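You operate a simulated robot arm through the tools that you are given. There is no shell and no other tool. Be economical: measure what you need, move in short steps, check, and stop when the job is done.

You run a simulated robot arm. Do the job below in one go: nothing can be reset, and whatever is moved stays where it is left.

TASK
Press a tile from the lump beside the slide and lay it on the wooden battens.
Fine: push the slide back in.

It is judged by the outcome, as a careful person would: the job done as asked, and still so three seconds after it is handed in. It fails if anything else is knocked over, pushed out of place, dropped, spilled or broken.

THE ROBOT
A 7-joint arm with a two-finger parallel gripper, fixed in place. Base frame: the origin is at the foot of the arm, x ahead of it, y to its left, z up; the work surface is at about z = 0. Readings come in cm, degrees, newtons and seconds.
With the tool pointing down near the work surface it reaches from about 24 to 62 cm from the base axis. Its first joint turns from -66.0 to 66.0 degrees. Payload 2.6 kg.
The tool frame sits at the grasp point between the pads (the TCP): z along the fingers, y along the line on which they close. The tips reach 3 cm beyond it. The gripper opens to 9.4 cm. The fingers are 2.8 cm wide and 1 cm thick; the gripper's body (5 by 9.6 cm) begins 5.5 cm behind the TCP.
Orientation is that of the tool frame in the base frame, as a unit quaternion [w, x, y, z]. With the fingers straight down and closing along the base's y, the tool's x points along the base's -x, its y along +y and its z along -z.

THE INTERFACE
- The arm moves only by the tool apply_moves. Its argument "series" is one flat list of numbers, 7 for each row, row after row: the shift along the tool's x, y, z in cm, then the turn, a rotation vector about the tool's x, y, z in degrees, then the opening, from 0 (shut) to 1 (fully open). In form: [x, y, z, wx, wy, wz, hand, x, y, z, wx, wy, wz, hand, ...]. A call has 1 to 8 rows; each row shifts and turns the commanded pose from where the row before left it, along the tool's axes as they then stand. Rows are played at 5 a second. More than 5 cm and 8.6 degrees between two rows, or a gripper value outside its range, and nothing of the call is played. Where a pose cannot be reached the arm comes as near as it can. A force on the tool above 50 N (or 10 N above the force at the start of the call, whichever is more), or a blocked arm, ends the call early, and 0.2 s more pass. Each finger travels about 7.2 cm/s and halts on what it meets, pressing with about 34 N; the grip force reading is that of the motor and also rises with nothing between the fingers. The clock runs only during rows and for 0.2 s after the last one: add rows that do not move to give the fingers time. It gives the time, the measured TCP pose, the force on the tool (base axes), the opening and the grip force at its end, in the units of the frame above (readings bear some noise).
- Cameras (640 x 400 px; columns grow to the right, rows downward): "scene" is fixed at [3.31, 43.92, 55.59]; the picture's right is [-0.77, -0.64, 0.00], its down [-0.32, 0.38, -0.87] and it looks along [0.56, -0.67, -0.50] (base axes); focal length 308 px, centre (320, 200). "wrist" rides on the gripper at [7.6, 1.4, -10.2] in the tool frame; the picture's right is [-0.18, 0.98, 0.00], its down [-0.75, -0.14, -0.64] and it looks along [-0.63, -0.12, 0.77] (tool axes); focal length 243 px, centre (320, 200). There is no depth. A picture from a camera that has moved, and an enlarged one, comes with that camera's place and axes in the base frame and with its lens. The place of the scene camera against the robot may be out by one fixed shift of up to 2.5 cm in any direction.
- capture(camera): a new picture of that camera. The clock stands still meanwhile.
- close_up(camera, box): a new picture of the part [left, top, right, bottom] of that camera's present view, enlarged. The clock stands still meanwhile.
- finish_job(): hands the job in; it is judged then, once.

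Go step by step. Nothing tells you positions but the pictures and the camera data: compare them with the known pose of the tool, close in by small moves and look again before you grip or let go. The budget is 120 turns and 64 pictures, counting those below and the enlarged ones. Unless the task says otherwise, let go and move clear before handing in, and close with one line.

The tools are called by a JSON object that holds its "fn" and its "kwargs". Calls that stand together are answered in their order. apply_moves: Moves the arm, as the interface text tells. Its arguments: {"type":"object","properties":{"series":{"type":"array"}},"required":["series"]} The other tools are called the same way: capture (camera) takes a picture; close_up (camera, box) takes an enlarged picture of a part of a camera's view; finish_job () hands the job in.

At the start:

```text
time: 0.0
ee_pos: [28.72, -7.45, 44.08]
orientation: [0.001, 0.0, 1.0, 0.0]
wrist_force: [-0.2, -0.3, 0.8]
finger_gap: 9.38
grip_force: 0.1
```

scene: 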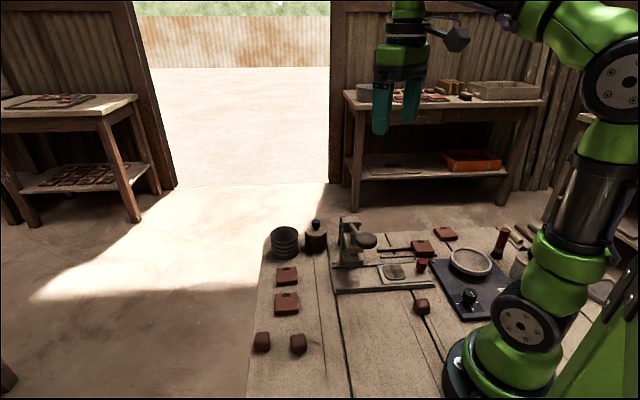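
wrist: 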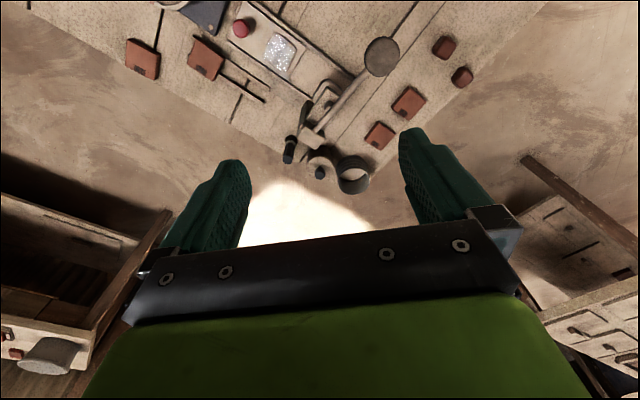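

I see a bench with a press (slide with red knob, lever with a round handle), clay lumps, tiles and battens. I'll enlarge the views before moving.

{"fn": "close_up", "kwargs": {"camera": "scene", "box": [320, 200, 480, 300]}}

{"fn": "close_up", "kwargs": {"camera": "scene", "box": [240, 200, 560, 400]}}

{"fn": "close_up", "kwargs": {"camera": "wrist", "box": [100, 0, 500, 200]}}

```text
4.00 times, centred on (400, 250) of scene
camera zoom: at [3.31, 43.92, 55.59], right [-0.77, -0.64, 0.0], down [-0.32, 0.38, -0.87], along [0.56, -0.67, -0.5], focal length 1233 px, centre (0, 0)
```

zoom: 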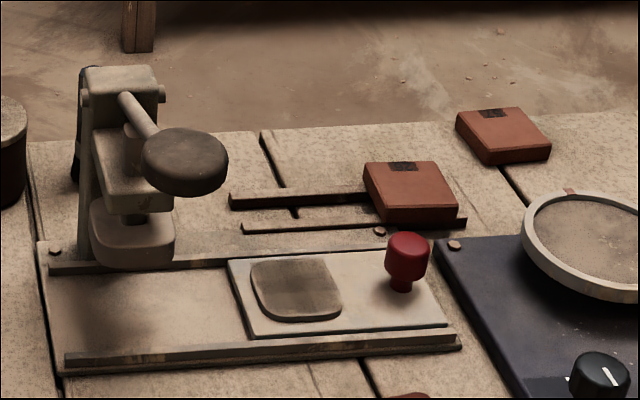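

```text
2.00 times, centred on (400, 300) of scene
camera zoom: at [3.31, 43.92, 55.59], right [-0.77, -0.64, 0.0], down [-0.32, 0.38, -0.87], along [0.56, -0.67, -0.5], focal length 616 px, centre (160, 0)
```

zoom: 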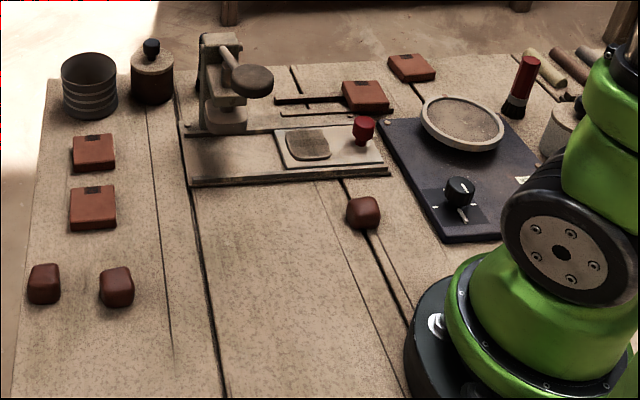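

```text
1.60 times, centred on (300, 100) of wrist
camera zoom: at [20.95, -6.07, 54.31], right [0.18, 0.98, 0.0], down [0.75, -0.14, 0.64], along [0.63, -0.12, -0.77], focal length 388 px, centre (352, 360)
```

zoom: 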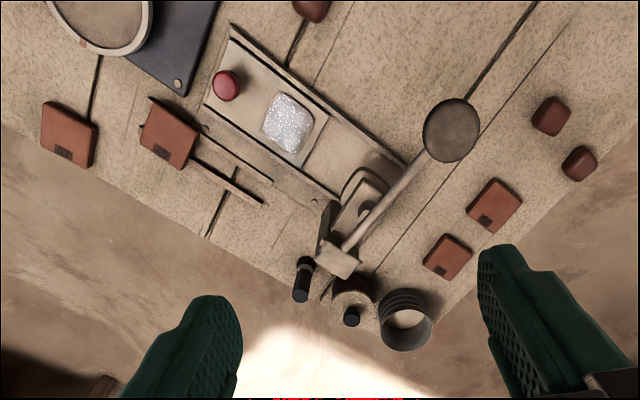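

The slide runs diagonally, with its pocket near (27,-15) and its knob near (22,-20). The lump is close to the base, near (18,-10). I'll move and tilt the hand for a better view of that area.

{"fn": "apply_moves", "kwargs": {"series": [0, -2.3, 4, 0, 0, 0, 1, 0, -2.3, 4, 0, 0, 0, 1, 0, -2.3, 4, 0, 0, 0, 1, 0, 0, 0, 0, 8.5, 0, 1, 0, 0, 0, 0, 8.5, 0, 1, 0, 0, 0, 0, 8.5, 0, 1, 0, 0, 0, 0, 8.5, 0, 1, 0, 0, 0, 0, 0, 0, 1]}}

{"fn": "capture", "kwargs": {"camera": "wrist"}}

```text
time: 1.8
ee_pos: [28.72, -14.29, 32.12]
orientation: [-0.293, 0.0, 0.956, 0.0]
wrist_force: [0.2, 0.7, 0.7]
finger_gap: 9.41
grip_force: 0.1
```

```text
58 pictures are left
camera wrist: at [28.02, -12.99, 44.86], right [0.15, 0.98, -0.1], down [0.98, -0.14, 0.11], along [0.09, -0.12, -0.99], focal length 243 px, centre (320, 200)
```

wrist: 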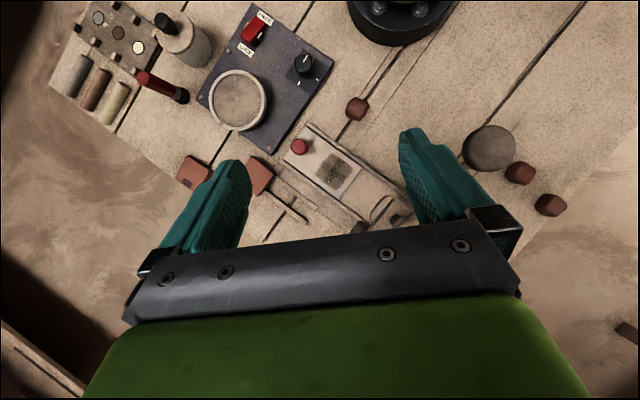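

{"fn": "close_up", "kwargs": {"camera": "wrist", "box": [170, 60, 410, 210]}}

```text
2.67 times, centred on (290, 135) of wrist
camera zoom: at [28.02, -12.99, 44.86], right [0.15, 0.98, -0.1], down [0.98, -0.14, 0.11], along [0.09, -0.12, -0.99], focal length 647 px, centre (400, 373)
```

zoom: 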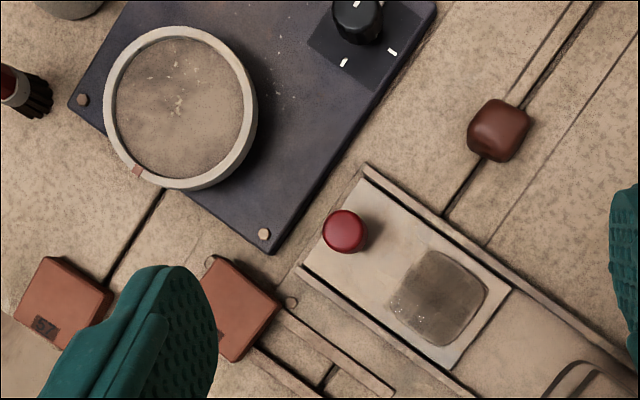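

The lump is at about (17.5,-9.6), turned roughly 22° from the base axes. The slide runs at 45°. I'll turn the hand toward the lump and come partway down.

{"fn": "apply_moves", "kwargs": {"series": [0, 0, 0, 0, -6, 0, 0.75, 0, 0, 0, 0, -6, 0, 0.75, 0, 0, 0, -3, 0, 7.42, 0.75, 0, 0, 0, -3, 0, 7.42, 0.75, 0, 0, 0, -3, 0, 7.42, 0.75, -0.05, -0.1, 4.87, 0, 0, 0, 0.75, -0.05, -0.1, 4.87, 0, 0, 0, 0.75, -0.05, -0.1, 4.87, 0, 0, 0, 0.75]}}

{"fn": "capture", "kwargs": {"camera": "wrist"}}

```text
time: 3.6
ee_pos: [23.76, -12.41, 18.71]
orientation: [-0.187, 0.206, 0.96, 0.04]
wrist_force: [-0.5, 1.2, 0.3]
finger_gap: 7.06
grip_force: 0.0
```

```text
56 pictures are left
camera wrist: at [21.29, -9.87, 31.08], right [0.56, 0.83, -0.07], down [0.8, -0.51, 0.31], along [0.22, -0.23, -0.95], focal length 243 px, centre (320, 200)
```

wrist: 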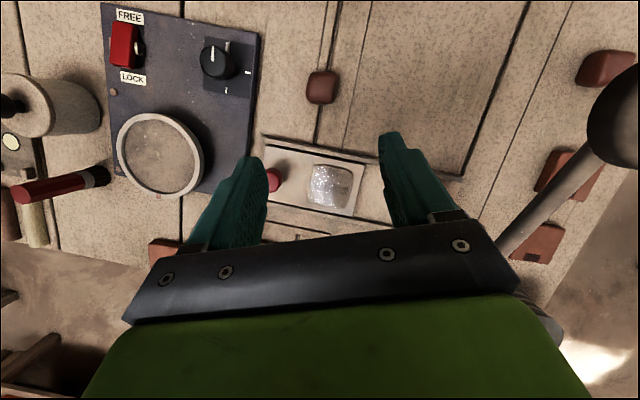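

The lump projects to (17.2,-9.6), in line with the fingers. I'll descend most of the way and check.

{"fn": "apply_moves", "kwargs": {"series": [0, 0, 4, 0, 0, 0, 0.75, 0, 0, 4, 0, 0, 0, 0.75, 0, 0, 3, 0, 0, 0, 0.75, 0, 0, 1, 0, 0, 0, 0.75]}}

{"fn": "capture", "kwargs": {"camera": "wrist"}}

{"fn": "close_up", "kwargs": {"camera": "scene", "box": [360, 220, 520, 320]}}

```text
time: 4.6
ee_pos: [19.39, -10.44, 7.45]
orientation: [-0.186, 0.206, 0.96, 0.039]
wrist_force: [0.4, -0.2, 0.4]
finger_gap: 7.06
grip_force: 0.1
```

```text
55 pictures are left
camera wrist: at [17.02, -7.97, 19.8], right [0.56, 0.83, -0.07], down [0.8, -0.51, 0.31], along [0.22, -0.23, -0.95], focal length 243 px, centre (320, 200)
```

wrist: 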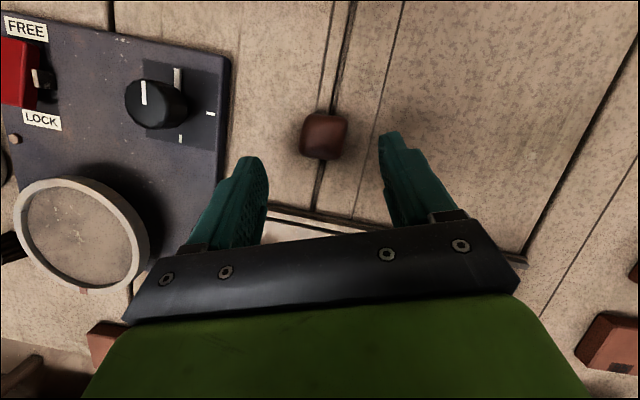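

```text
4.00 times, centred on (440, 270) of scene
camera zoom: at [3.31, 43.92, 55.59], right [-0.77, -0.64, 0.0], down [-0.32, 0.38, -0.87], along [0.56, -0.67, -0.5], focal length 1233 px, centre (-160, -80)
```

zoom: 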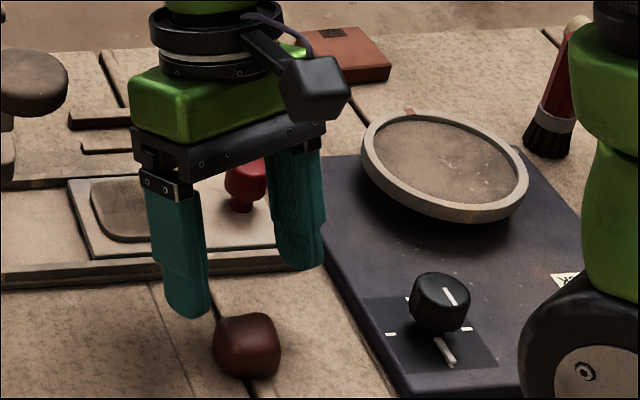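

The fingers straddle the lump's line. I'll go down 4 cm and close.

{"fn": "apply_moves", "kwargs": {"series": [0, 0, 2, 0, 0, 0, 0.75, 0, 0, 2, 0, 0, 0, 0.75, 0, 0, 0, 0, 0, 0, 0.75, 0, 0, 0, 0, 0, 0, 0.2, 0, 0, 0, 0, 0, 0, 0.2, 0, 0, 0, 0, 0, 0, 0.2]}}

{"fn": "close_up", "kwargs": {"camera": "scene", "box": [360, 220, 520, 320]}}

```text
time: 6.0
ee_pos: [18.1, -10.02, 3.64]
orientation: [-0.186, 0.205, 0.96, 0.04]
wrist_force: [1.2, -0.2, 6.7]
finger_gap: 3.3
grip_force: 33.7
```

```text
4.00 times, centred on (440, 270) of scene
camera zoom: at [3.31, 43.92, 55.59], right [-0.77, -0.64, 0.0], down [-0.32, 0.38, -0.87], along [0.56, -0.67, -0.5], focal length 1233 px, centre (-160, -80)
```

zoom: 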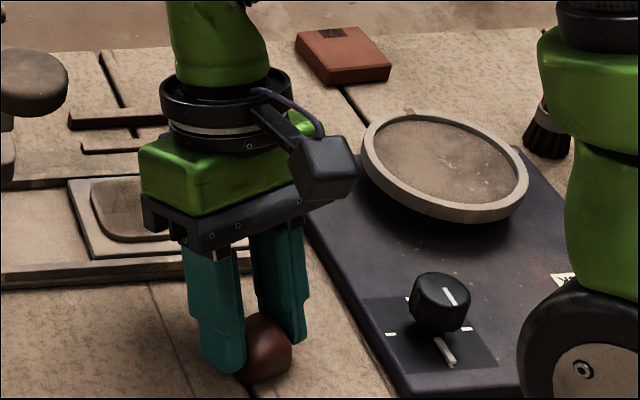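

The lump is held (gap 3.3 cm). I'll lift it, yaw to match the slide and carry it above the pocket.

{"fn": "apply_moves", "kwargs": {"series": [0, 0, -3, 0, 0, 0, 0.2, 0, 0, -4, 0, 0, 0, 0.2, 0, 0, -3, 0, 0, 0, 0.2, 0, 0, 0, -2.62, 0, 6.49, 0.2, 0, 0, 0, -2.62, 0, 6.49, 0.2, 0, 0, 0, -2.62, 0, 6.49, 0.2, -3.41, 0.85, -1.38, 0, 0, 0, 0.2, -3.41, 0.85, -1.38, 0, 0, 0, 0.2]}}

{"fn": "capture", "kwargs": {"camera": "wrist"}}

{"fn": "close_up", "kwargs": {"camera": "scene", "box": [320, 190, 480, 290]}}

```text
time: 7.8
ee_pos: [27.88, -15.47, 12.75]
orientation: [-0.177, 0.375, 0.907, 0.073]
wrist_force: [0.4, -0.5, 0.0]
finger_gap: 3.29
grip_force: 33.9
```

```text
52 pictures are left
camera wrist: at [26.54, -12.43, 25.25], right [0.82, 0.57, -0.07], down [0.56, -0.77, 0.31], along [0.13, -0.29, -0.95], focal length 243 px, centre (320, 200)
```

wrist: 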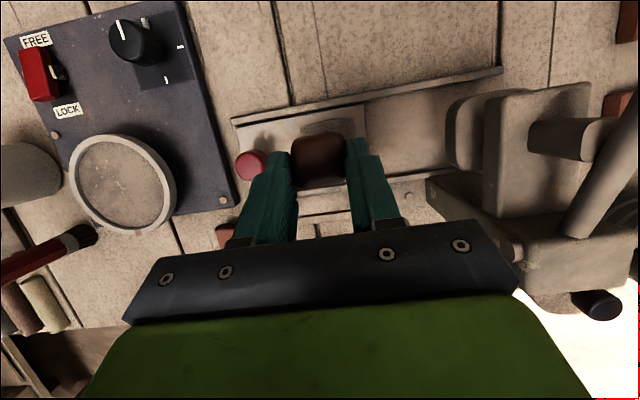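

```text
4.00 times, centred on (400, 240) of scene
camera zoom: at [3.31, 43.92, 55.59], right [-0.77, -0.64, 0.0], down [-0.32, 0.38, -0.87], along [0.56, -0.67, -0.5], focal length 1233 px, centre (0, 40)
```

zoom: 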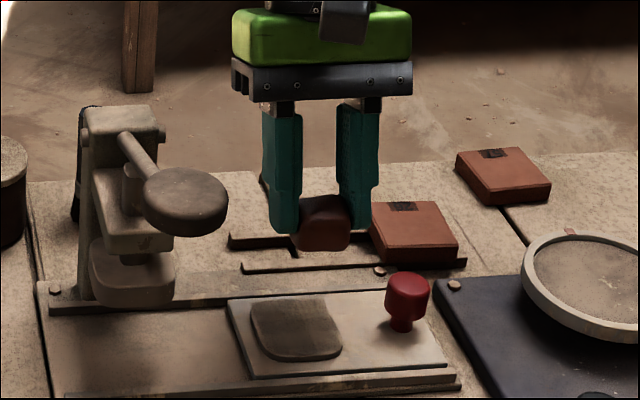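

The lump is over the pocket, which I take to be at (27.35,-14.85). I'll lower it vertically and stop just above.

{"fn": "apply_moves", "kwargs": {"series": [-1.36, 0, 3.36, 0, 0, 0, 0.2, -1.3, 0, 3.2, 0, 0, 0, 0.2, 0, 0, 0, 0, 0, 0, 0.2]}}

{"fn": "capture", "kwargs": {"camera": "wrist"}}

{"fn": "close_up", "kwargs": {"camera": "scene", "box": [350, 220, 446, 280]}}

```text
time: 8.6
ee_pos: [27.9, -15.77, 5.71]
orientation: [-0.177, 0.377, 0.906, 0.074]
wrist_force: [0.4, 0.5, -1.1]
finger_gap: 3.29
grip_force: 33.5
```

```text
50 pictures are left
camera wrist: at [26.61, -12.55, 18.08], right [0.82, 0.57, -0.07], down [0.56, -0.76, 0.31], along [0.13, -0.29, -0.95], focal length 243 px, centre (320, 200)
```

wrist: 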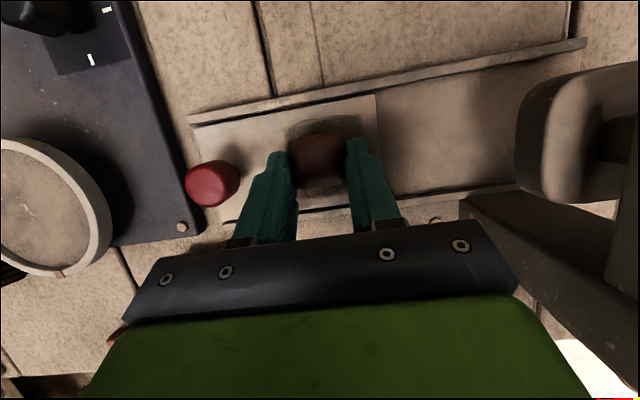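

```text
6.67 times, centred on (398, 250) of scene
camera zoom: at [3.31, 43.92, 55.59], right [-0.77, -0.64, 0.0], down [-0.32, 0.38, -0.87], along [0.56, -0.67, -0.5], focal length 2055 px, centre (-200, -133)
```

zoom: 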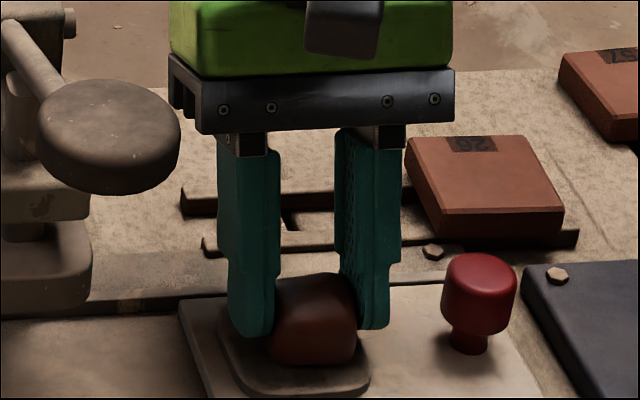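

The lump sits about 0.4 cm short along the slide. I'll correct that and lower it in small steps while watching the force.

{"fn": "apply_moves", "kwargs": {"series": [0.13, 0.42, 0.05, 0, 0, 0, 0.2, -0.15, 0, 0.37, 0, 0, 0, 0.2, -0.15, 0, 0.37, 0, 0, 0, 0.2, 0, 0, 0, 0, 0, 0, 0.2]}}

{"fn": "close_up", "kwargs": {"camera": "scene", "box": [350, 220, 446, 280]}}

```text
time: 9.3
ee_pos: [28.32, -15.11, 5.54]
orientation: [-0.175, 0.378, 0.906, 0.076]
wrist_force: [-1.9, 1.0, 6.8]
finger_gap: 3.28
grip_force: 34.1
stopped in row 3: the force on the tool passed its limit (the readings are from after the stop); the commanded pose is now the measured one
```

```text
6.67 times, centred on (398, 250) of scene
camera zoom: at [3.31, 43.92, 55.59], right [-0.77, -0.64, 0.0], down [-0.32, 0.38, -0.87], along [0.56, -0.67, -0.5], focal length 2055 px, centre (-200, -133)
```

zoom: 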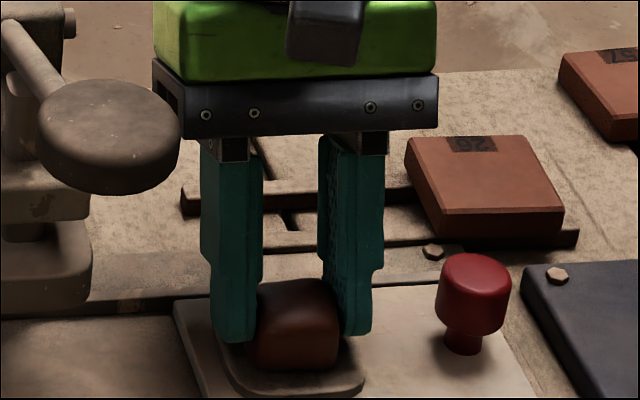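

{"fn": "close_up", "kwargs": {"camera": "wrist", "box": [180, 80, 420, 230]}}

```text
2.67 times, centred on (300, 155) of wrist
camera zoom: at [26.99, -12.0, 17.96], right [0.82, 0.57, -0.06], down [0.56, -0.77, 0.31], along [0.13, -0.29, -0.95], focal length 647 px, centre (373, 320)
```

zoom: 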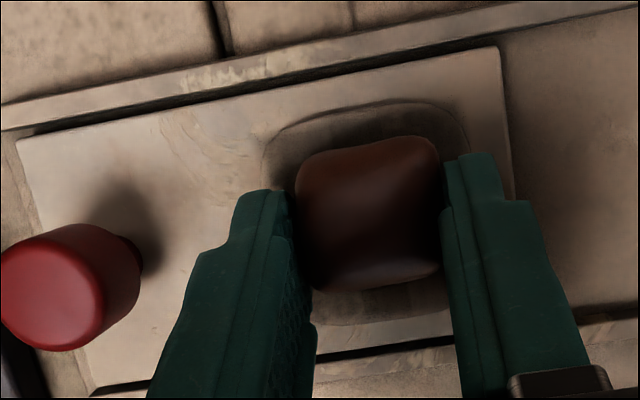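

The lump sits well centred in the pocket and is touching down. I'll let go and back off.

{"fn": "apply_moves", "kwargs": {"series": [0, 0, 0, 0, 0, 0, 0.45, 0, 0, 0, 0, 0, 0, 0.6, 0, 0, -3, 0, 0, 0, 0.6, 0, 0, -4, 0, 0, 0, 0.6, 0, 0, -4, 0, 0, 0, 0.6]}}

{"fn": "capture", "kwargs": {"camera": "wrist"}}

{"fn": "close_up", "kwargs": {"camera": "scene", "box": [320, 200, 480, 300]}}

```text
time: 10.5
ee_pos: [31.32, -18.1, 16.13]
orientation: [-0.176, 0.378, 0.906, 0.075]
wrist_force: [0.7, 0.8, 0.0]
finger_gap: 5.64
grip_force: 0.1
```

```text
46 pictures are left
camera wrist: at [30.0, -14.91, 28.45], right [0.82, 0.57, -0.07], down [0.56, -0.77, 0.31], along [0.13, -0.29, -0.95], focal length 243 px, centre (320, 200)
```

wrist: 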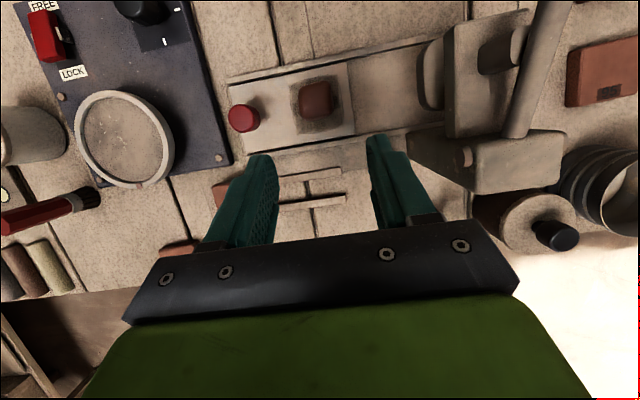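

```text
4.00 times, centred on (400, 250) of scene
camera zoom: at [3.31, 43.92, 55.59], right [-0.77, -0.64, 0.0], down [-0.32, 0.38, -0.87], along [0.56, -0.67, -0.5], focal length 1233 px, centre (0, 0)
```

zoom: 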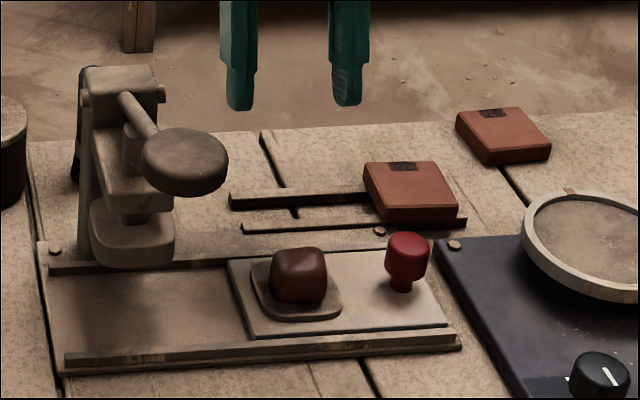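

The lump rests in the pocket and the slide is back where it was. Next I'll straighten the hand and yaw 90° so I can grip the knob across the slide.

{"fn": "apply_moves", "kwargs": {"series": [0, 0, -1, 0, -7.4, 0, 0.6, 0, 0, -1, 0, -7.4, 0, 0.6, 0, 0, 0, 0, -7.4, 0, 0.6, 0, 0, 0, 0, 0, -8.2, 0.6, 0, 0, 0, 0, 0, -8.2, 0.6, 0, 0, 0, 0, 0, -8.2, 0.6, 0, 0, 0, 0, 0, -8.2, 0.6, 0, 0, 0, 0, 0, -8.2, 0.6]}}

{"fn": "apply_moves", "kwargs": {"series": [0, 0, 0, 0, 0, -8.2, 0.6, 0, 0, 0, 0, 0, -8.2, 0.6, 0, 0, 0, 0, 0, -8.2, 0.6, 0, 0, 0, 0, 0, -8.2, 0.6, 0, 0, 0, 0, 0, -8.2, 0.6, 0, 0, 0, 0, 0, -8.2, 0.6, 0, 0, 0, 0, 0, 0, 0.6]}}

```text
time: 12.3
ee_pos: [31.57, -18.56, 17.7]
orientation: [0.004, 0.036, 0.999, -0.001]
wrist_force: [-1.0, 0.7, 0.1]
finger_gap: 5.61
grip_force: 0.1
```

```text
time: 13.9
ee_pos: [31.59, -18.5, 17.63]
orientation: [0.003, -0.383, 0.924, -0.001]
wrist_force: [-0.2, 0.3, 0.4]
finger_gap: 5.63
grip_force: 0.1
```

{"fn": "apply_moves", "kwargs": {"series": [3.7, 2.72, 0, 0, 0, 0, 0.6, 3.7, 2.72, 0, 0, 0, 0, 0.6, 0, 0, 4, 0, 0, 0, 0.6, 0, 0, 2, 0, 0, 0, 0.6, 0, 0, 0, 0, 0, 0, 0.6]}}

{"fn": "capture", "kwargs": {"camera": "wrist"}}

{"fn": "close_up", "kwargs": {"camera": "scene", "box": [320, 200, 480, 300]}}

```text
time: 15.1
ee_pos: [22.4, -20.11, 11.66]
orientation: [0.002, -0.382, 0.924, -0.001]
wrist_force: [0.4, -0.4, -0.3]
finger_gap: 5.63
grip_force: 0.1
```

```text
44 pictures are left
camera wrist: at [15.87, -24.59, 21.88], right [-0.56, 0.83, 0.0], down [0.63, 0.43, 0.65], along [0.54, 0.36, -0.76], focal length 243 px, centre (320, 200)
```

wrist: 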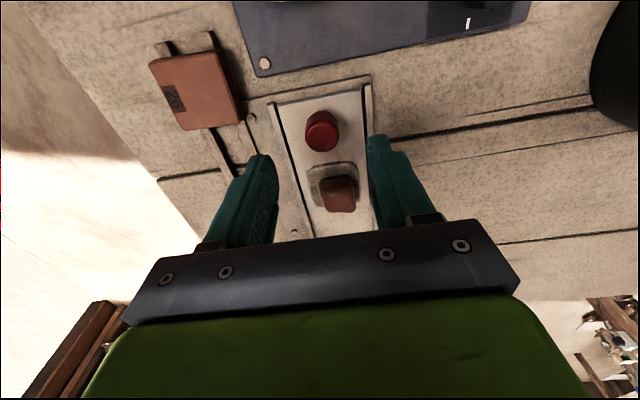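

```text
4.00 times, centred on (400, 250) of scene
camera zoom: at [3.31, 43.92, 55.59], right [-0.77, -0.64, 0.0], down [-0.32, 0.38, -0.87], along [0.56, -0.67, -0.5], focal length 1233 px, centre (0, 0)
```

zoom: 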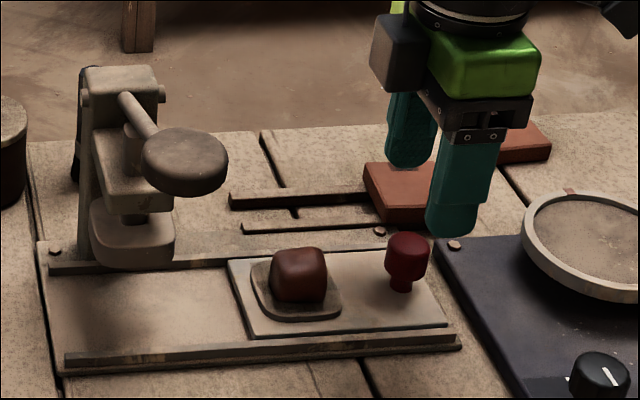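

I'm aligned over the knob. I'll tilt the hand back 15° to keep clear of the press, then go down and close on the knob.

{"fn": "apply_moves", "kwargs": {"series": [0, 0, 0, 0, -7.5, 0, 0.6, 0, 0, 0, 0, -7.5, 0, 0.6, 0.95, 0, 2.52, 0, 0, 0, 0.6, 0.94, 0, 2.52, 0, 0, 0, 0.6, 0, 0, 0, 0, 0, 0, 0.6]}}

{"fn": "close_up", "kwargs": {"camera": "wrist", "box": [200, 50, 440, 200]}}

{"fn": "close_up", "kwargs": {"camera": "scene", "box": [320, 200, 480, 300]}}

```text
time: 16.3
ee_pos: [22.27, -20.47, 6.24]
orientation: [0.124, -0.379, 0.916, 0.049]
wrist_force: [-0.7, 0.1, 0.1]
finger_gap: 5.66
grip_force: 0.1
```

```text
2.67 times, centred on (320, 125) of wrist
camera zoom: at [14.07, -26.6, 14.27], right [-0.57, 0.82, 0.04], down [0.49, 0.3, 0.82], along [0.66, 0.49, -0.57], focal length 647 px, centre (320, 400)
```

zoom: 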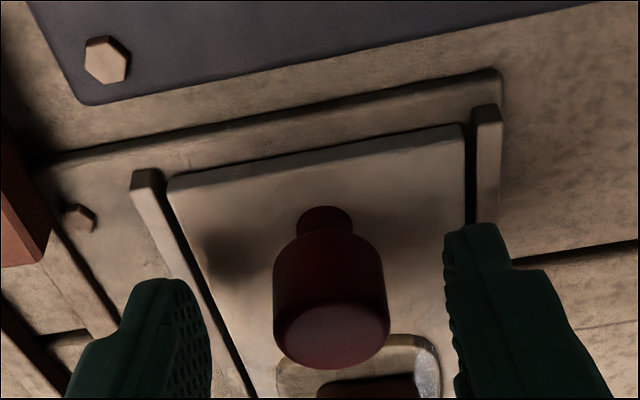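

```text
4.00 times, centred on (400, 250) of scene
camera zoom: at [3.31, 43.92, 55.59], right [-0.77, -0.64, 0.0], down [-0.32, 0.38, -0.87], along [0.56, -0.67, -0.5], focal length 1233 px, centre (0, 0)
```

zoom: 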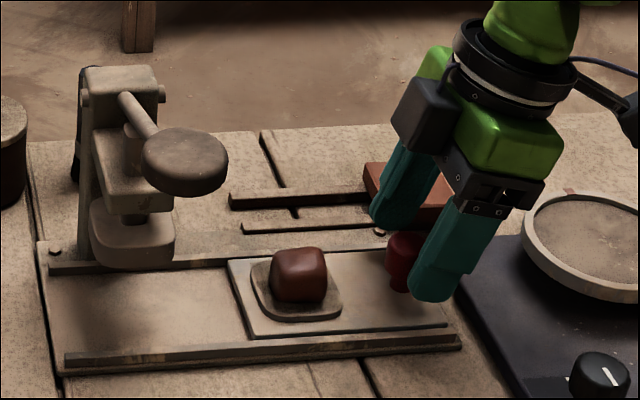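

Knob centred between the fingers; closing.

{"fn": "apply_moves", "kwargs": {"series": [0, 0, 0, 0, 0, 0, 0.1, 0, 0, 0, 0, 0, 0, 0.1, 0, 0, 0, 0, 0, 0, 0.1, 0, 0, 0, 0, 0, 0, 0.1]}}

```text
time: 17.3
ee_pos: [22.21, -20.3, 6.28]
orientation: [0.123, -0.379, 0.916, 0.052]
wrist_force: [-17.2, 17.0, 8.5]
finger_gap: 2.53
grip_force: 44.7
```

The knob is gripped with some side load. I'll ease it sideways, then push the slide in 2 cm as a test.

{"fn": "apply_moves", "kwargs": {"series": [0, 0.15, 0, 0, 0, 0, 0.1, 0, 0, 0, 0, 0, 0, 0.1, -0.97, 0, 0.26, 0, 0, 0, 0.1, -0.97, 0, 0.26, 0, 0, 0, 0.1, 0, 0, 0, 0, 0, 0, 0.1]}}

{"fn": "close_up", "kwargs": {"camera": "scene", "box": [320, 200, 480, 300]}}

```text
time: 18.5
ee_pos: [23.75, -18.86, 6.19]
orientation: [0.124, -0.378, 0.916, 0.052]
wrist_force: [-18.8, 18.6, 34.8]
finger_gap: 2.58
grip_force: 44.7
```

```text
4.00 times, centred on (400, 250) of scene
camera zoom: at [3.3, 43.93, 55.59], right [-0.77, -0.64, 0.0], down [-0.32, 0.38, -0.87], along [0.56, -0.67, -0.5], focal length 1233 px, centre (0, 0)
```

zoom: 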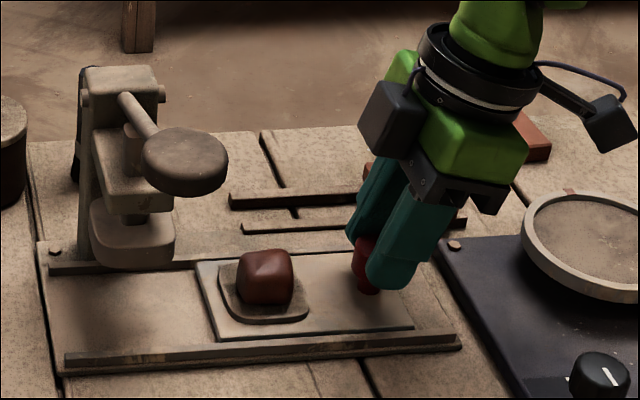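

The slide follows. I'll relieve the side and down loads and keep pushing.

{"fn": "apply_moves", "kwargs": {"series": [-0.04, 0.2, -0.2, 0, 0, 0, 0.1, -1.45, 0.05, 0.37, 0, 0, 0, 0.1, -1.45, 0, 0.37, 0, 0, 0, 0.1, -1.45, 0, 0.37, 0, 0, 0, 0.1, 0, 0, 0, 0, 0, 0, 0.1]}}

{"fn": "close_up", "kwargs": {"camera": "scene", "box": [320, 200, 480, 300]}}

```text
time: 19.7
ee_pos: [26.73, -15.69, 6.65]
orientation: [0.124, -0.378, 0.916, 0.045]
wrist_force: [13.9, -14.9, -37.4]
finger_gap: 2.56
grip_force: 45.3
```

```text
4.00 times, centred on (400, 250) of scene
camera zoom: at [3.32, 43.91, 55.59], right [-0.77, -0.64, 0.0], down [-0.32, 0.38, -0.87], along [0.56, -0.67, -0.5], focal length 1233 px, centre (0, 0)
```

zoom: 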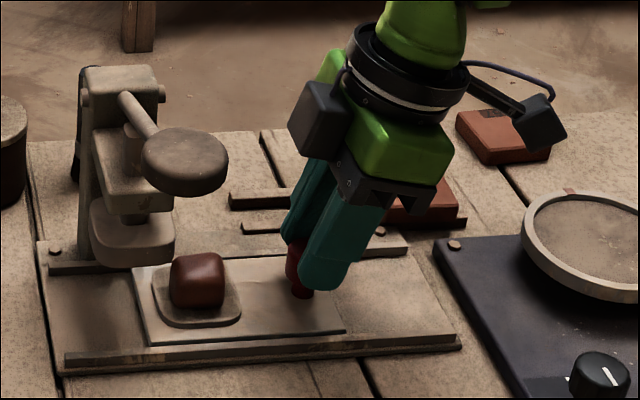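

{"fn": "apply_moves", "kwargs": {"series": [0.06, -0.15, 0.22, 0, 0, 0, 0.1, -1.16, 0, 0.31, 0, 0, 0, 0.1, -1.16, 0, 0.31, 0, 0, 0, 0.1, 0, 0, 0, 0, 0, 0, 0.1]}}

{"fn": "close_up", "kwargs": {"camera": "scene", "box": [320, 200, 480, 300]}}

```text
time: 20.7
ee_pos: [28.48, -13.89, 6.29]
orientation: [0.125, -0.379, 0.916, 0.047]
wrist_force: [0.4, 0.8, 39.5]
finger_gap: 2.54
grip_force: 44.3
```

```text
4.00 times, centred on (400, 250) of scene
camera zoom: at [3.3, 43.93, 55.59], right [-0.77, -0.64, 0.0], down [-0.32, 0.38, -0.87], along [0.56, -0.67, -0.5], focal length 1233 px, centre (0, 0)
```

zoom: 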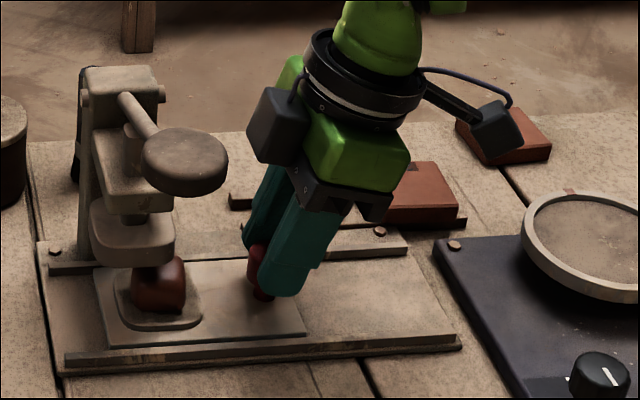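

The slide needs about 2 cm more to centre the pocket under the platen. I'll continue gently to its stop.

{"fn": "apply_moves", "kwargs": {"series": [-0.04, 0, -0.14, 0, 0, 0, 0.1, -0.77, 0, 0.2, 0, 0, 0, 0.1, -0.77, 0, 0.2, 0, 0, 0, 0.1, 0, 0, 0, 0, 0, 0, 0.1]}}

{"fn": "close_up", "kwargs": {"camera": "scene", "box": [320, 200, 480, 300]}}

```text
time: 21.7
ee_pos: [29.51, -12.77, 6.45]
orientation: [0.122, -0.379, 0.916, 0.046]
wrist_force: [20.2, -20.7, -37.2]
finger_gap: 2.56
grip_force: 45.1
```

```text
4.00 times, centred on (400, 250) of scene
camera zoom: at [3.32, 43.92, 55.59], right [-0.77, -0.64, 0.0], down [-0.32, 0.38, -0.87], along [0.56, -0.67, -0.5], focal length 1233 px, centre (0, 0)
```

zoom: 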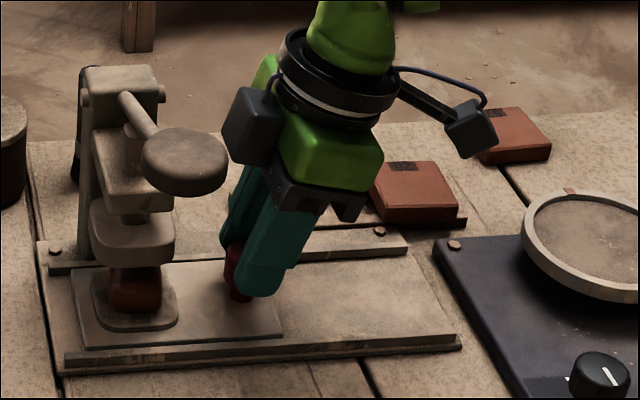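

{"fn": "apply_moves", "kwargs": {"series": [0.03, -0.13, 0.13, 0, 0, 0, 0.1, -0.39, 0, 0.1, 0, 0, 0, 0.1, -0.39, 0, 0.1, 0, 0, 0, 0.1, 0, 0, 0, 0, 0, 0, 0.1]}}

{"fn": "close_up", "kwargs": {"camera": "scene", "box": [320, 200, 480, 300]}}

```text
time: 22.7
ee_pos: [30.14, -12.32, 6.38]
orientation: [0.122, -0.377, 0.917, 0.048]
wrist_force: [-21.3, -22.7, 21.5]
finger_gap: 2.55
grip_force: 45.3
```

```text
4.00 times, centred on (400, 250) of scene
camera zoom: at [3.3, 43.92, 55.59], right [-0.77, -0.64, 0.0], down [-0.32, 0.38, -0.87], along [0.56, -0.67, -0.5], focal length 1233 px, centre (0, 0)
```

zoom: 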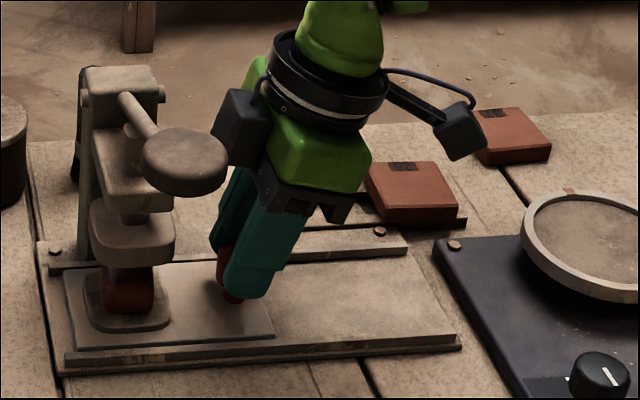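

The stop is reached (about 30 N back along the slide) and the lump is under the platen. I'll release the knob and back away.

{"fn": "apply_moves", "kwargs": {"series": [0.15, 0, 0, 0, 0, 0, 0.1, 0, 0, 0, 0, 0, 0, 0.45, 0, 0, 0, 0, 0, 0, 0.45, 0, 0, -3, 0, 0, 0, 0.45, 0, 0, -4, 0, 0, 0, 0.45, 0, 0, -4.5, 0, 0, 0, 0, 0, 0, -4.5, 0, 0, 0, 0, 0, 0, 0, 0, 0, 0, 0]}}

{"fn": "capture", "kwargs": {"camera": "wrist"}}

{"fn": "close_up", "kwargs": {"camera": "scene", "box": [320, 200, 480, 300]}}

```text
time: 24.5
ee_pos: [26.65, -15.13, 21.79]
orientation: [0.123, -0.379, 0.916, 0.048]
wrist_force: [-0.1, -0.1, 0.0]
finger_gap: 0.01
grip_force: 33.1
```

```text
35 pictures are left
camera wrist: at [18.5, -21.29, 29.75], right [-0.57, 0.82, 0.04], down [0.49, 0.3, 0.82], along [0.66, 0.49, -0.57], focal length 243 px, centre (320, 200)
```

wrist: 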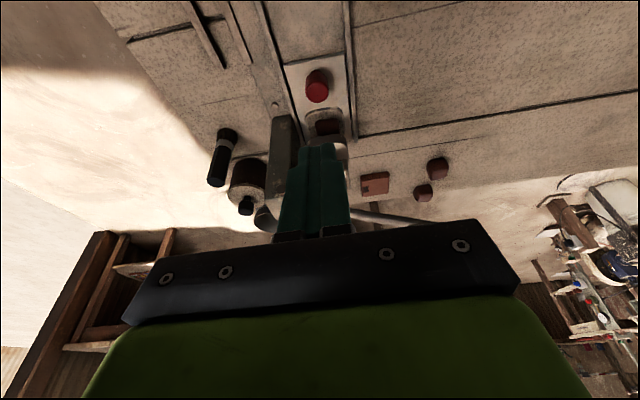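

```text
4.00 times, centred on (400, 250) of scene
camera zoom: at [3.31, 43.92, 55.59], right [-0.77, -0.64, 0.0], down [-0.32, 0.38, -0.87], along [0.56, -0.67, -0.5], focal length 1233 px, centre (0, 0)
```

zoom: 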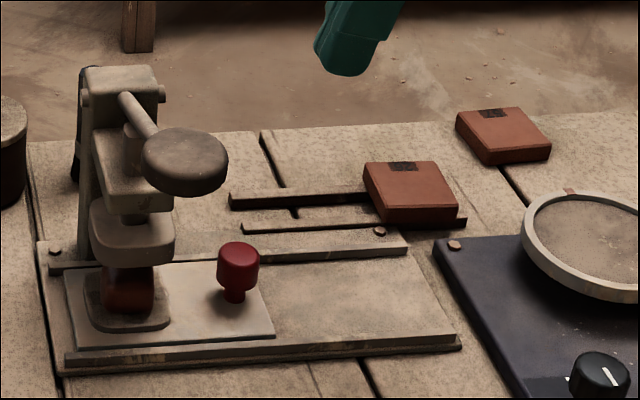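

The platen covers the lump. Triangulating the lever's round handle puts its top near (27.6,0,21). I'll raise the hand, straighten it and go above the handle with the fingers shut.

{"fn": "apply_moves", "kwargs": {"series": [0, 0, -3.5, 0, 7.5, 0, 0, 0, 0, -3, 0, 7.5, 0, 0, -2.86, 2.51, 0, 0, 0, 0, 0, -2.86, 2.51, 0, 0, 0, 0, 0, -2.86, 2.51, 0, 0, 0, 0, 0, -2.86, 2.51, 0, 0, 0, 0, 0, 0, 0, 0, 0, 0, 0, 0]}}

{"fn": "capture", "kwargs": {"camera": "wrist"}}

{"fn": "close_up", "kwargs": {"camera": "scene", "box": [280, 100, 520, 250]}}

```text
time: 26.1
ee_pos: [26.9, -0.94, 27.9]
orientation: [0.003, -0.382, 0.924, -0.002]
wrist_force: [-0.2, -0.9, -0.4]
finger_gap: 0.0
grip_force: 32.7
```

```text
33 pictures are left
camera wrist: at [20.32, -5.42, 38.22], right [-0.56, 0.83, 0.0], down [0.63, 0.43, 0.65], along [0.54, 0.36, -0.76], focal length 243 px, centre (320, 200)
```

wrist: 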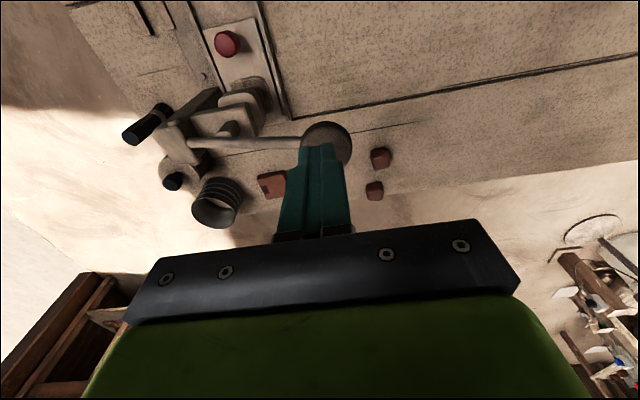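

```text
2.67 times, centred on (400, 175) of scene
camera zoom: at [3.31, 43.92, 55.59], right [-0.77, -0.64, 0.0], down [-0.32, 0.38, -0.87], along [0.56, -0.67, -0.5], focal length 822 px, centre (107, 267)
```

zoom: 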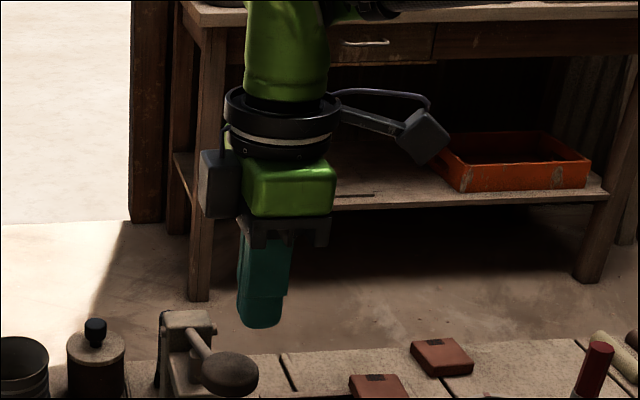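

The handle is at about (27.7,0.2) with its top near z 20–21. I'll centre over it and come down in small steps until contact.

{"fn": "apply_moves", "kwargs": {"series": [-1.44, 0.17, 0, 0, 0, 0, 0, 0, 0, 2.5, 0, 0, 0, 0, 0, 0, 0.7, 0, 0, 0, 0, 0, 0, 0.5, 0, 0, 0, 0, 0, 0, 0, 0, 0, 0, 0]}}

{"fn": "close_up", "kwargs": {"camera": "scene", "box": [320, 170, 480, 270]}}

```text
time: 27.3
ee_pos: [27.88, 0.01, 24.29]
orientation: [0.002, -0.382, 0.924, -0.001]
wrist_force: [-0.3, 1.1, 0.2]
finger_gap: 0.0
grip_force: 32.9
```

```text
4.00 times, centred on (400, 220) of scene
camera zoom: at [3.31, 43.92, 55.59], right [-0.77, -0.64, 0.0], down [-0.32, 0.38, -0.87], along [0.56, -0.67, -0.5], focal length 1233 px, centre (0, 120)
```

zoom: 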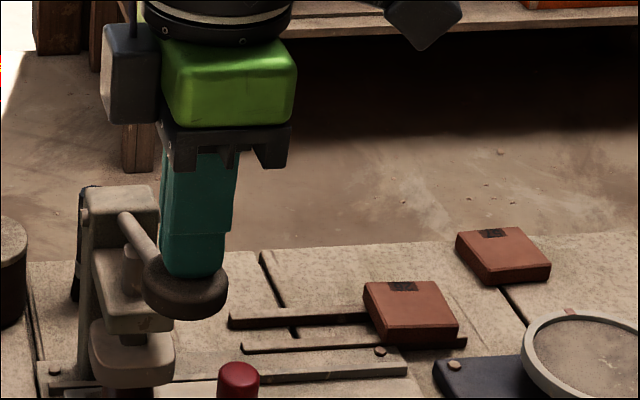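

{"fn": "apply_moves", "kwargs": {"series": [0, 0, 0.5, 0, 0, 0, 0, 0, 0, 0.5, 0, 0, 0, 0, 0, 0, 0.5, 0, 0, 0, 0, 0, 0, 0, 0, 0, 0, 0]}}

{"fn": "close_up", "kwargs": {"camera": "scene", "box": [320, 190, 480, 290]}}

```text
time: 28.3
ee_pos: [27.97, 0.04, 22.99]
orientation: [0.002, -0.382, 0.924, -0.001]
wrist_force: [-1.9, 1.3, 1.3]
finger_gap: 0.0
grip_force: 32.9
```

```text
4.00 times, centred on (400, 240) of scene
camera zoom: at [3.31, 43.92, 55.59], right [-0.77, -0.64, 0.0], down [-0.32, 0.38, -0.87], along [0.56, -0.67, -0.5], focal length 1233 px, centre (0, 40)
```

zoom: 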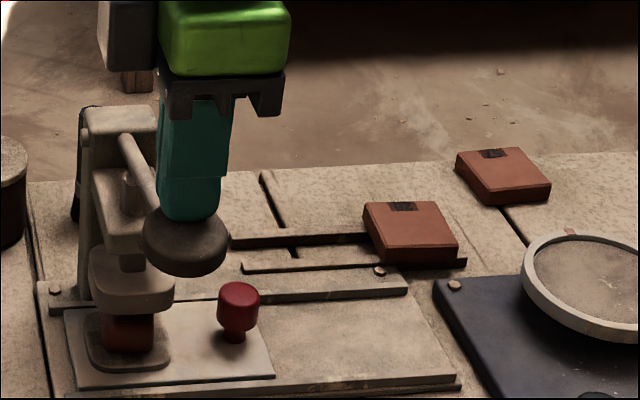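

The lever is going down under the fingers. I'll keep following its arc outward as it drops.

{"fn": "apply_moves", "kwargs": {"series": [0, 0.5, 0.8, 0, 0, 0, 0, 0, 0.4, 0.8, 0, 0, 0, 0, 0, 0.4, 0.8, 0, 0, 0, 0, 0, 0.3, 0.8, 0, 0, 0, 0, 0, 0, 0, 0, 0, 0, 0]}}

{"fn": "close_up", "kwargs": {"camera": "scene", "box": [320, 200, 480, 300]}}

```text
time: 29.5
ee_pos: [27.0, 1.39, 19.61]
orientation: [0.003, -0.381, 0.924, 0.0]
wrist_force: [-0.6, -0.1, 0.4]
finger_gap: 0.0
grip_force: 33.1
```

```text
4.00 times, centred on (400, 250) of scene
camera zoom: at [3.31, 43.92, 55.59], right [-0.77, -0.64, 0.0], down [-0.32, 0.38, -0.87], along [0.56, -0.67, -0.5], focal length 1233 px, centre (0, 0)
```

zoom: 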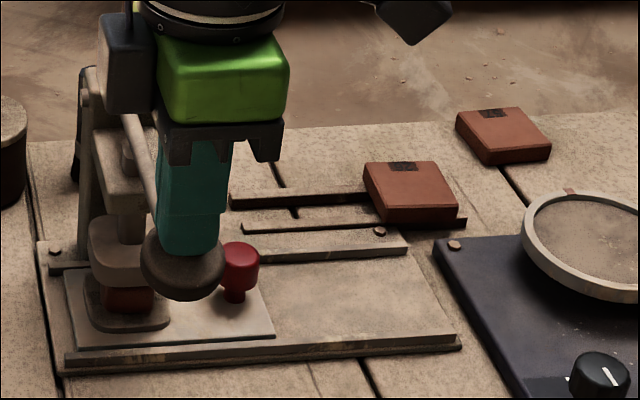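

{"fn": "apply_moves", "kwargs": {"series": [0, 0.25, 0.8, 0, 0, 0, 0, 0, 0.2, 0.8, 0, 0, 0, 0, 0, 0.15, 0.7, 0, 0, 0, 0, 0, 0.1, 0.7, 0, 0, 0, 0, 0, 0, 0, 0, 0, 0, 0]}}

{"fn": "close_up", "kwargs": {"camera": "scene", "box": [320, 200, 480, 300]}}

```text
time: 30.7
ee_pos: [26.47, 1.76, 16.54]
orientation: [0.003, -0.382, 0.924, -0.001]
wrist_force: [4.8, 0.9, 10.1]
finger_gap: 0.0
grip_force: 32.6
```

```text
4.00 times, centred on (400, 250) of scene
camera zoom: at [3.31, 43.92, 55.59], right [-0.77, -0.64, 0.0], down [-0.32, 0.38, -0.87], along [0.56, -0.67, -0.5], focal length 1233 px, centre (0, 0)
```

zoom: 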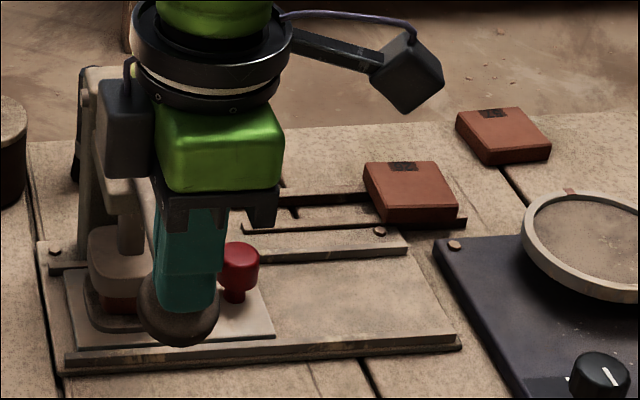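

Resistance is building at about 10 N, so the clay is being pressed. I'll continue.

{"fn": "apply_moves", "kwargs": {"series": [0, 0, 0.6, 0, 0, 0, 0, 0, 0, 0.6, 0, 0, 0, 0, 0, 0, 0.6, 0, 0, 0, 0, 0, 0, 0, 0, 0, 0, 0]}}

{"fn": "close_up", "kwargs": {"camera": "scene", "box": [320, 200, 480, 300]}}

```text
time: 31.7
ee_pos: [26.55, 1.66, 14.9]
orientation: [0.002, -0.381, 0.925, -0.001]
wrist_force: [2.3, 6.1, 9.7]
finger_gap: 0.02
grip_force: 33.5
```

```text
4.00 times, centred on (400, 250) of scene
camera zoom: at [3.31, 43.92, 55.59], right [-0.77, -0.64, 0.0], down [-0.32, 0.38, -0.87], along [0.56, -0.67, -0.5], focal length 1233 px, centre (0, 0)
```

zoom: 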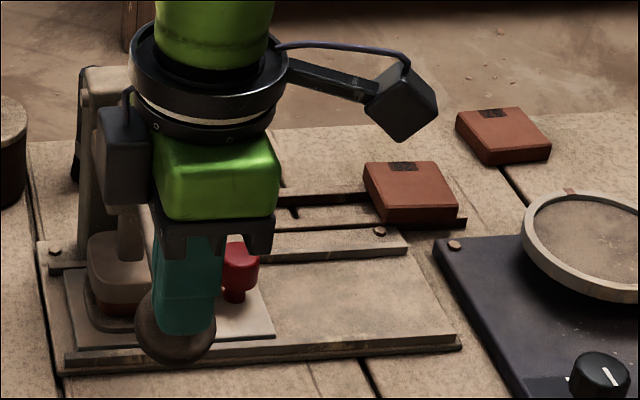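

{"fn": "apply_moves", "kwargs": {"series": [0, -0.05, 0.6, 0, 0, 0, 0, 0, -0.05, 0.6, 0, 0, 0, 0, 0, -0.1, 0.6, 0, 0, 0, 0, 0, 0, 0, 0, 0, 0, 0, 0, 0, 0, 0, 0, 0, 0]}}

{"fn": "close_up", "kwargs": {"camera": "scene", "box": [320, 210, 480, 310]}}

```text
time: 32.9
ee_pos: [26.53, 1.56, 13.12]
orientation: [0.003, -0.382, 0.924, -0.001]
wrist_force: [-2.5, -2.6, 13.8]
finger_gap: 0.0
grip_force: 32.9
```

```text
4.00 times, centred on (400, 260) of scene
camera zoom: at [3.3, 43.92, 55.59], right [-0.77, -0.64, 0.0], down [-0.32, 0.38, -0.87], along [0.56, -0.67, -0.5], focal length 1233 px, centre (0, -40)
```

zoom: 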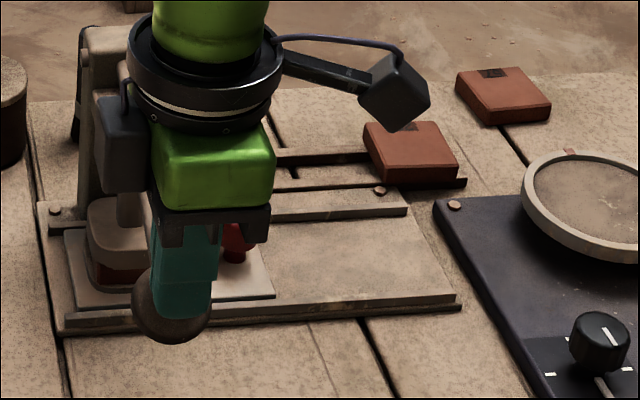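

{"fn": "apply_moves", "kwargs": {"series": [0, -0.1, 0.6, 0, 0, 0, 0, 0, -0.1, 0.6, 0, 0, 0, 0, 0, -0.1, 0.5, 0, 0, 0, 0, 0, 0, 0, 0, 0, 0, 0, 0, 0, 0, 0, 0, 0, 0]}}

{"fn": "close_up", "kwargs": {"camera": "scene", "box": [320, 230, 400, 280]}}

```text
time: 33.3
ee_pos: [26.69, 1.65, 12.95]
orientation: [0.005, -0.379, 0.926, -0.001]
wrist_force: [-11.3, 1.6, 22.3]
finger_gap: 0.02
grip_force: 33.5
stopped in row 1: the force on the tool passed its limit (the readings are from after the stop); the commanded pose is now the measured one
```

```text
8.00 times, centred on (360, 255) of scene
camera zoom: at [3.3, 43.92, 55.59], right [-0.77, -0.64, 0.0], down [-0.32, 0.38, -0.87], along [0.56, -0.67, -0.5], focal length 2466 px, centre (0, -240)
```

zoom: 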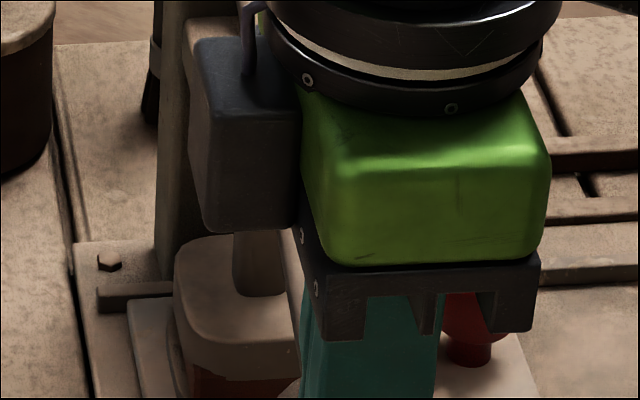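

It has come up firm. I'll press once more with a short hold, then ease off.

{"fn": "apply_moves", "kwargs": {"series": [0, 0, 0.15, 0, 0, 0, 0, 0, 0, 0.15, 0, 0, 0, 0, 0, 0, 0, 0, 0, 0, 0, 0, 0, 0, 0, 0, 0, 0]}}

{"fn": "close_up", "kwargs": {"camera": "scene", "box": [320, 230, 400, 280]}}

```text
time: 33.8
ee_pos: [26.74, 1.67, 12.9]
orientation: [0.004, -0.378, 0.926, -0.001]
wrist_force: [-10.6, 0.9, 18.6]
finger_gap: 0.0
grip_force: 33.3
stopped in row 2: the force on the tool passed its limit (the readings are from after the stop); the commanded pose is now the measured one
```

```text
8.00 times, centred on (360, 255) of scene
camera zoom: at [3.3, 43.92, 55.59], right [-0.77, -0.64, 0.0], down [-0.32, 0.38, -0.87], along [0.56, -0.67, -0.5], focal length 2466 px, centre (0, -240)
```

zoom: 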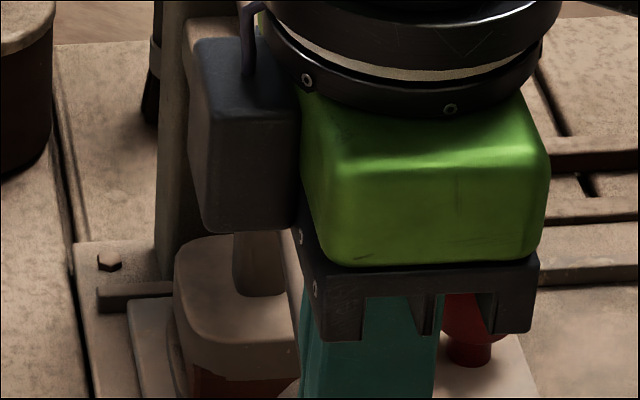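

It is fully pressed. I'll raise the hand slowly along the arc and see whether the lever follows.

{"fn": "apply_moves", "kwargs": {"series": [0, 0.2, -1, 0, 0, 0, 0, 0, 0.1, -1.5, 0, 0, 0, 0, 0, 0, -1.5, 0, 0, 0, 0, 0, -0.3, -1.5, 0, 0, 0, 0, 0, -0.5, -1.5, 0, 0, 0, 0, 0, -0.7, -1.5, 0, 0, 0, 0, 0, -0.7, -1.5, 0, 0, 0, 0, 0, 0, -3, 0, 0, 0, 0]}}

{"fn": "close_up", "kwargs": {"camera": "scene", "box": [320, 200, 480, 300]}}

```text
time: 35.6
ee_pos: [27.77, 0.1, 25.79]
orientation: [0.003, -0.378, 0.926, -0.002]
wrist_force: [0.2, 0.8, 0.0]
finger_gap: 0.0
grip_force: 33.0
```

```text
4.00 times, centred on (400, 250) of scene
camera zoom: at [3.31, 43.92, 55.59], right [-0.77, -0.64, 0.0], down [-0.32, 0.38, -0.87], along [0.56, -0.67, -0.5], focal length 1233 px, centre (0, 0)
```

zoom: 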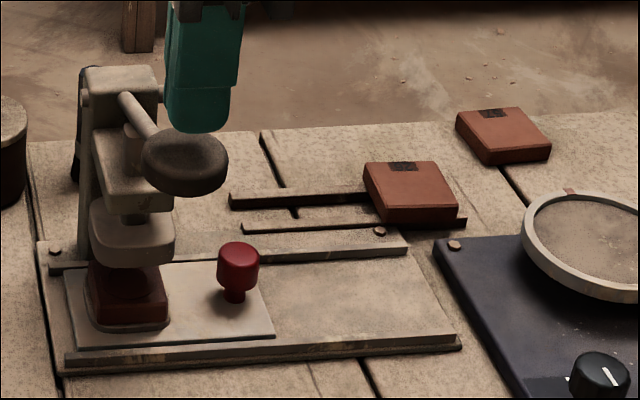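

The lever springs back up and a square tile sits in the pocket. Next I'll go back to the knob to draw the slide out.

{"fn": "apply_moves", "kwargs": {"series": [2.9, -2.52, 0, 0, 0, 0, 0.55, 2.9, -2.52, 0, 0, 0, 0, 0.55, 2.9, -2.52, 0, 0, 0, 0, 0.55, 2.9, -2.52, 0, 0, 0, 0, 0.55, 0, 0, 2, 0, -7.5, 0, 0.55, 0, 0, 2, 0, -7.5, 0, 0.55, 0, 0, 0, 0, 0, 0, 0.55]}}

{"fn": "capture", "kwargs": {"camera": "wrist"}}

```text
time: 37.2
ee_pos: [26.63, -14.76, 21.78]
orientation: [0.126, -0.376, 0.917, 0.049]
wrist_force: [-0.6, 0.3, -0.4]
finger_gap: 5.17
grip_force: 0.0
```

```text
22 pictures are left
camera wrist: at [18.45, -20.94, 29.71], right [-0.56, 0.83, 0.04], down [0.49, 0.29, 0.82], along [0.67, 0.48, -0.57], focal length 243 px, centre (320, 200)
```

wrist: 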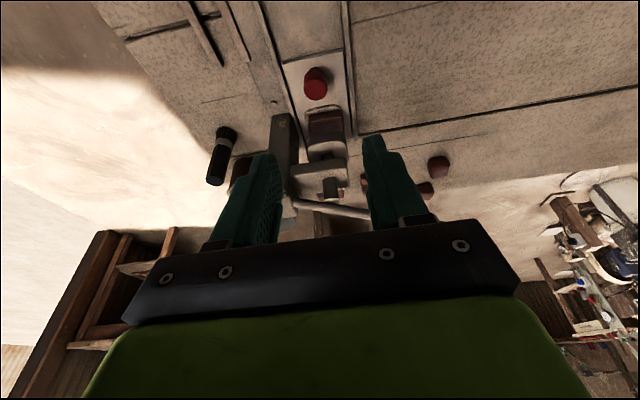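

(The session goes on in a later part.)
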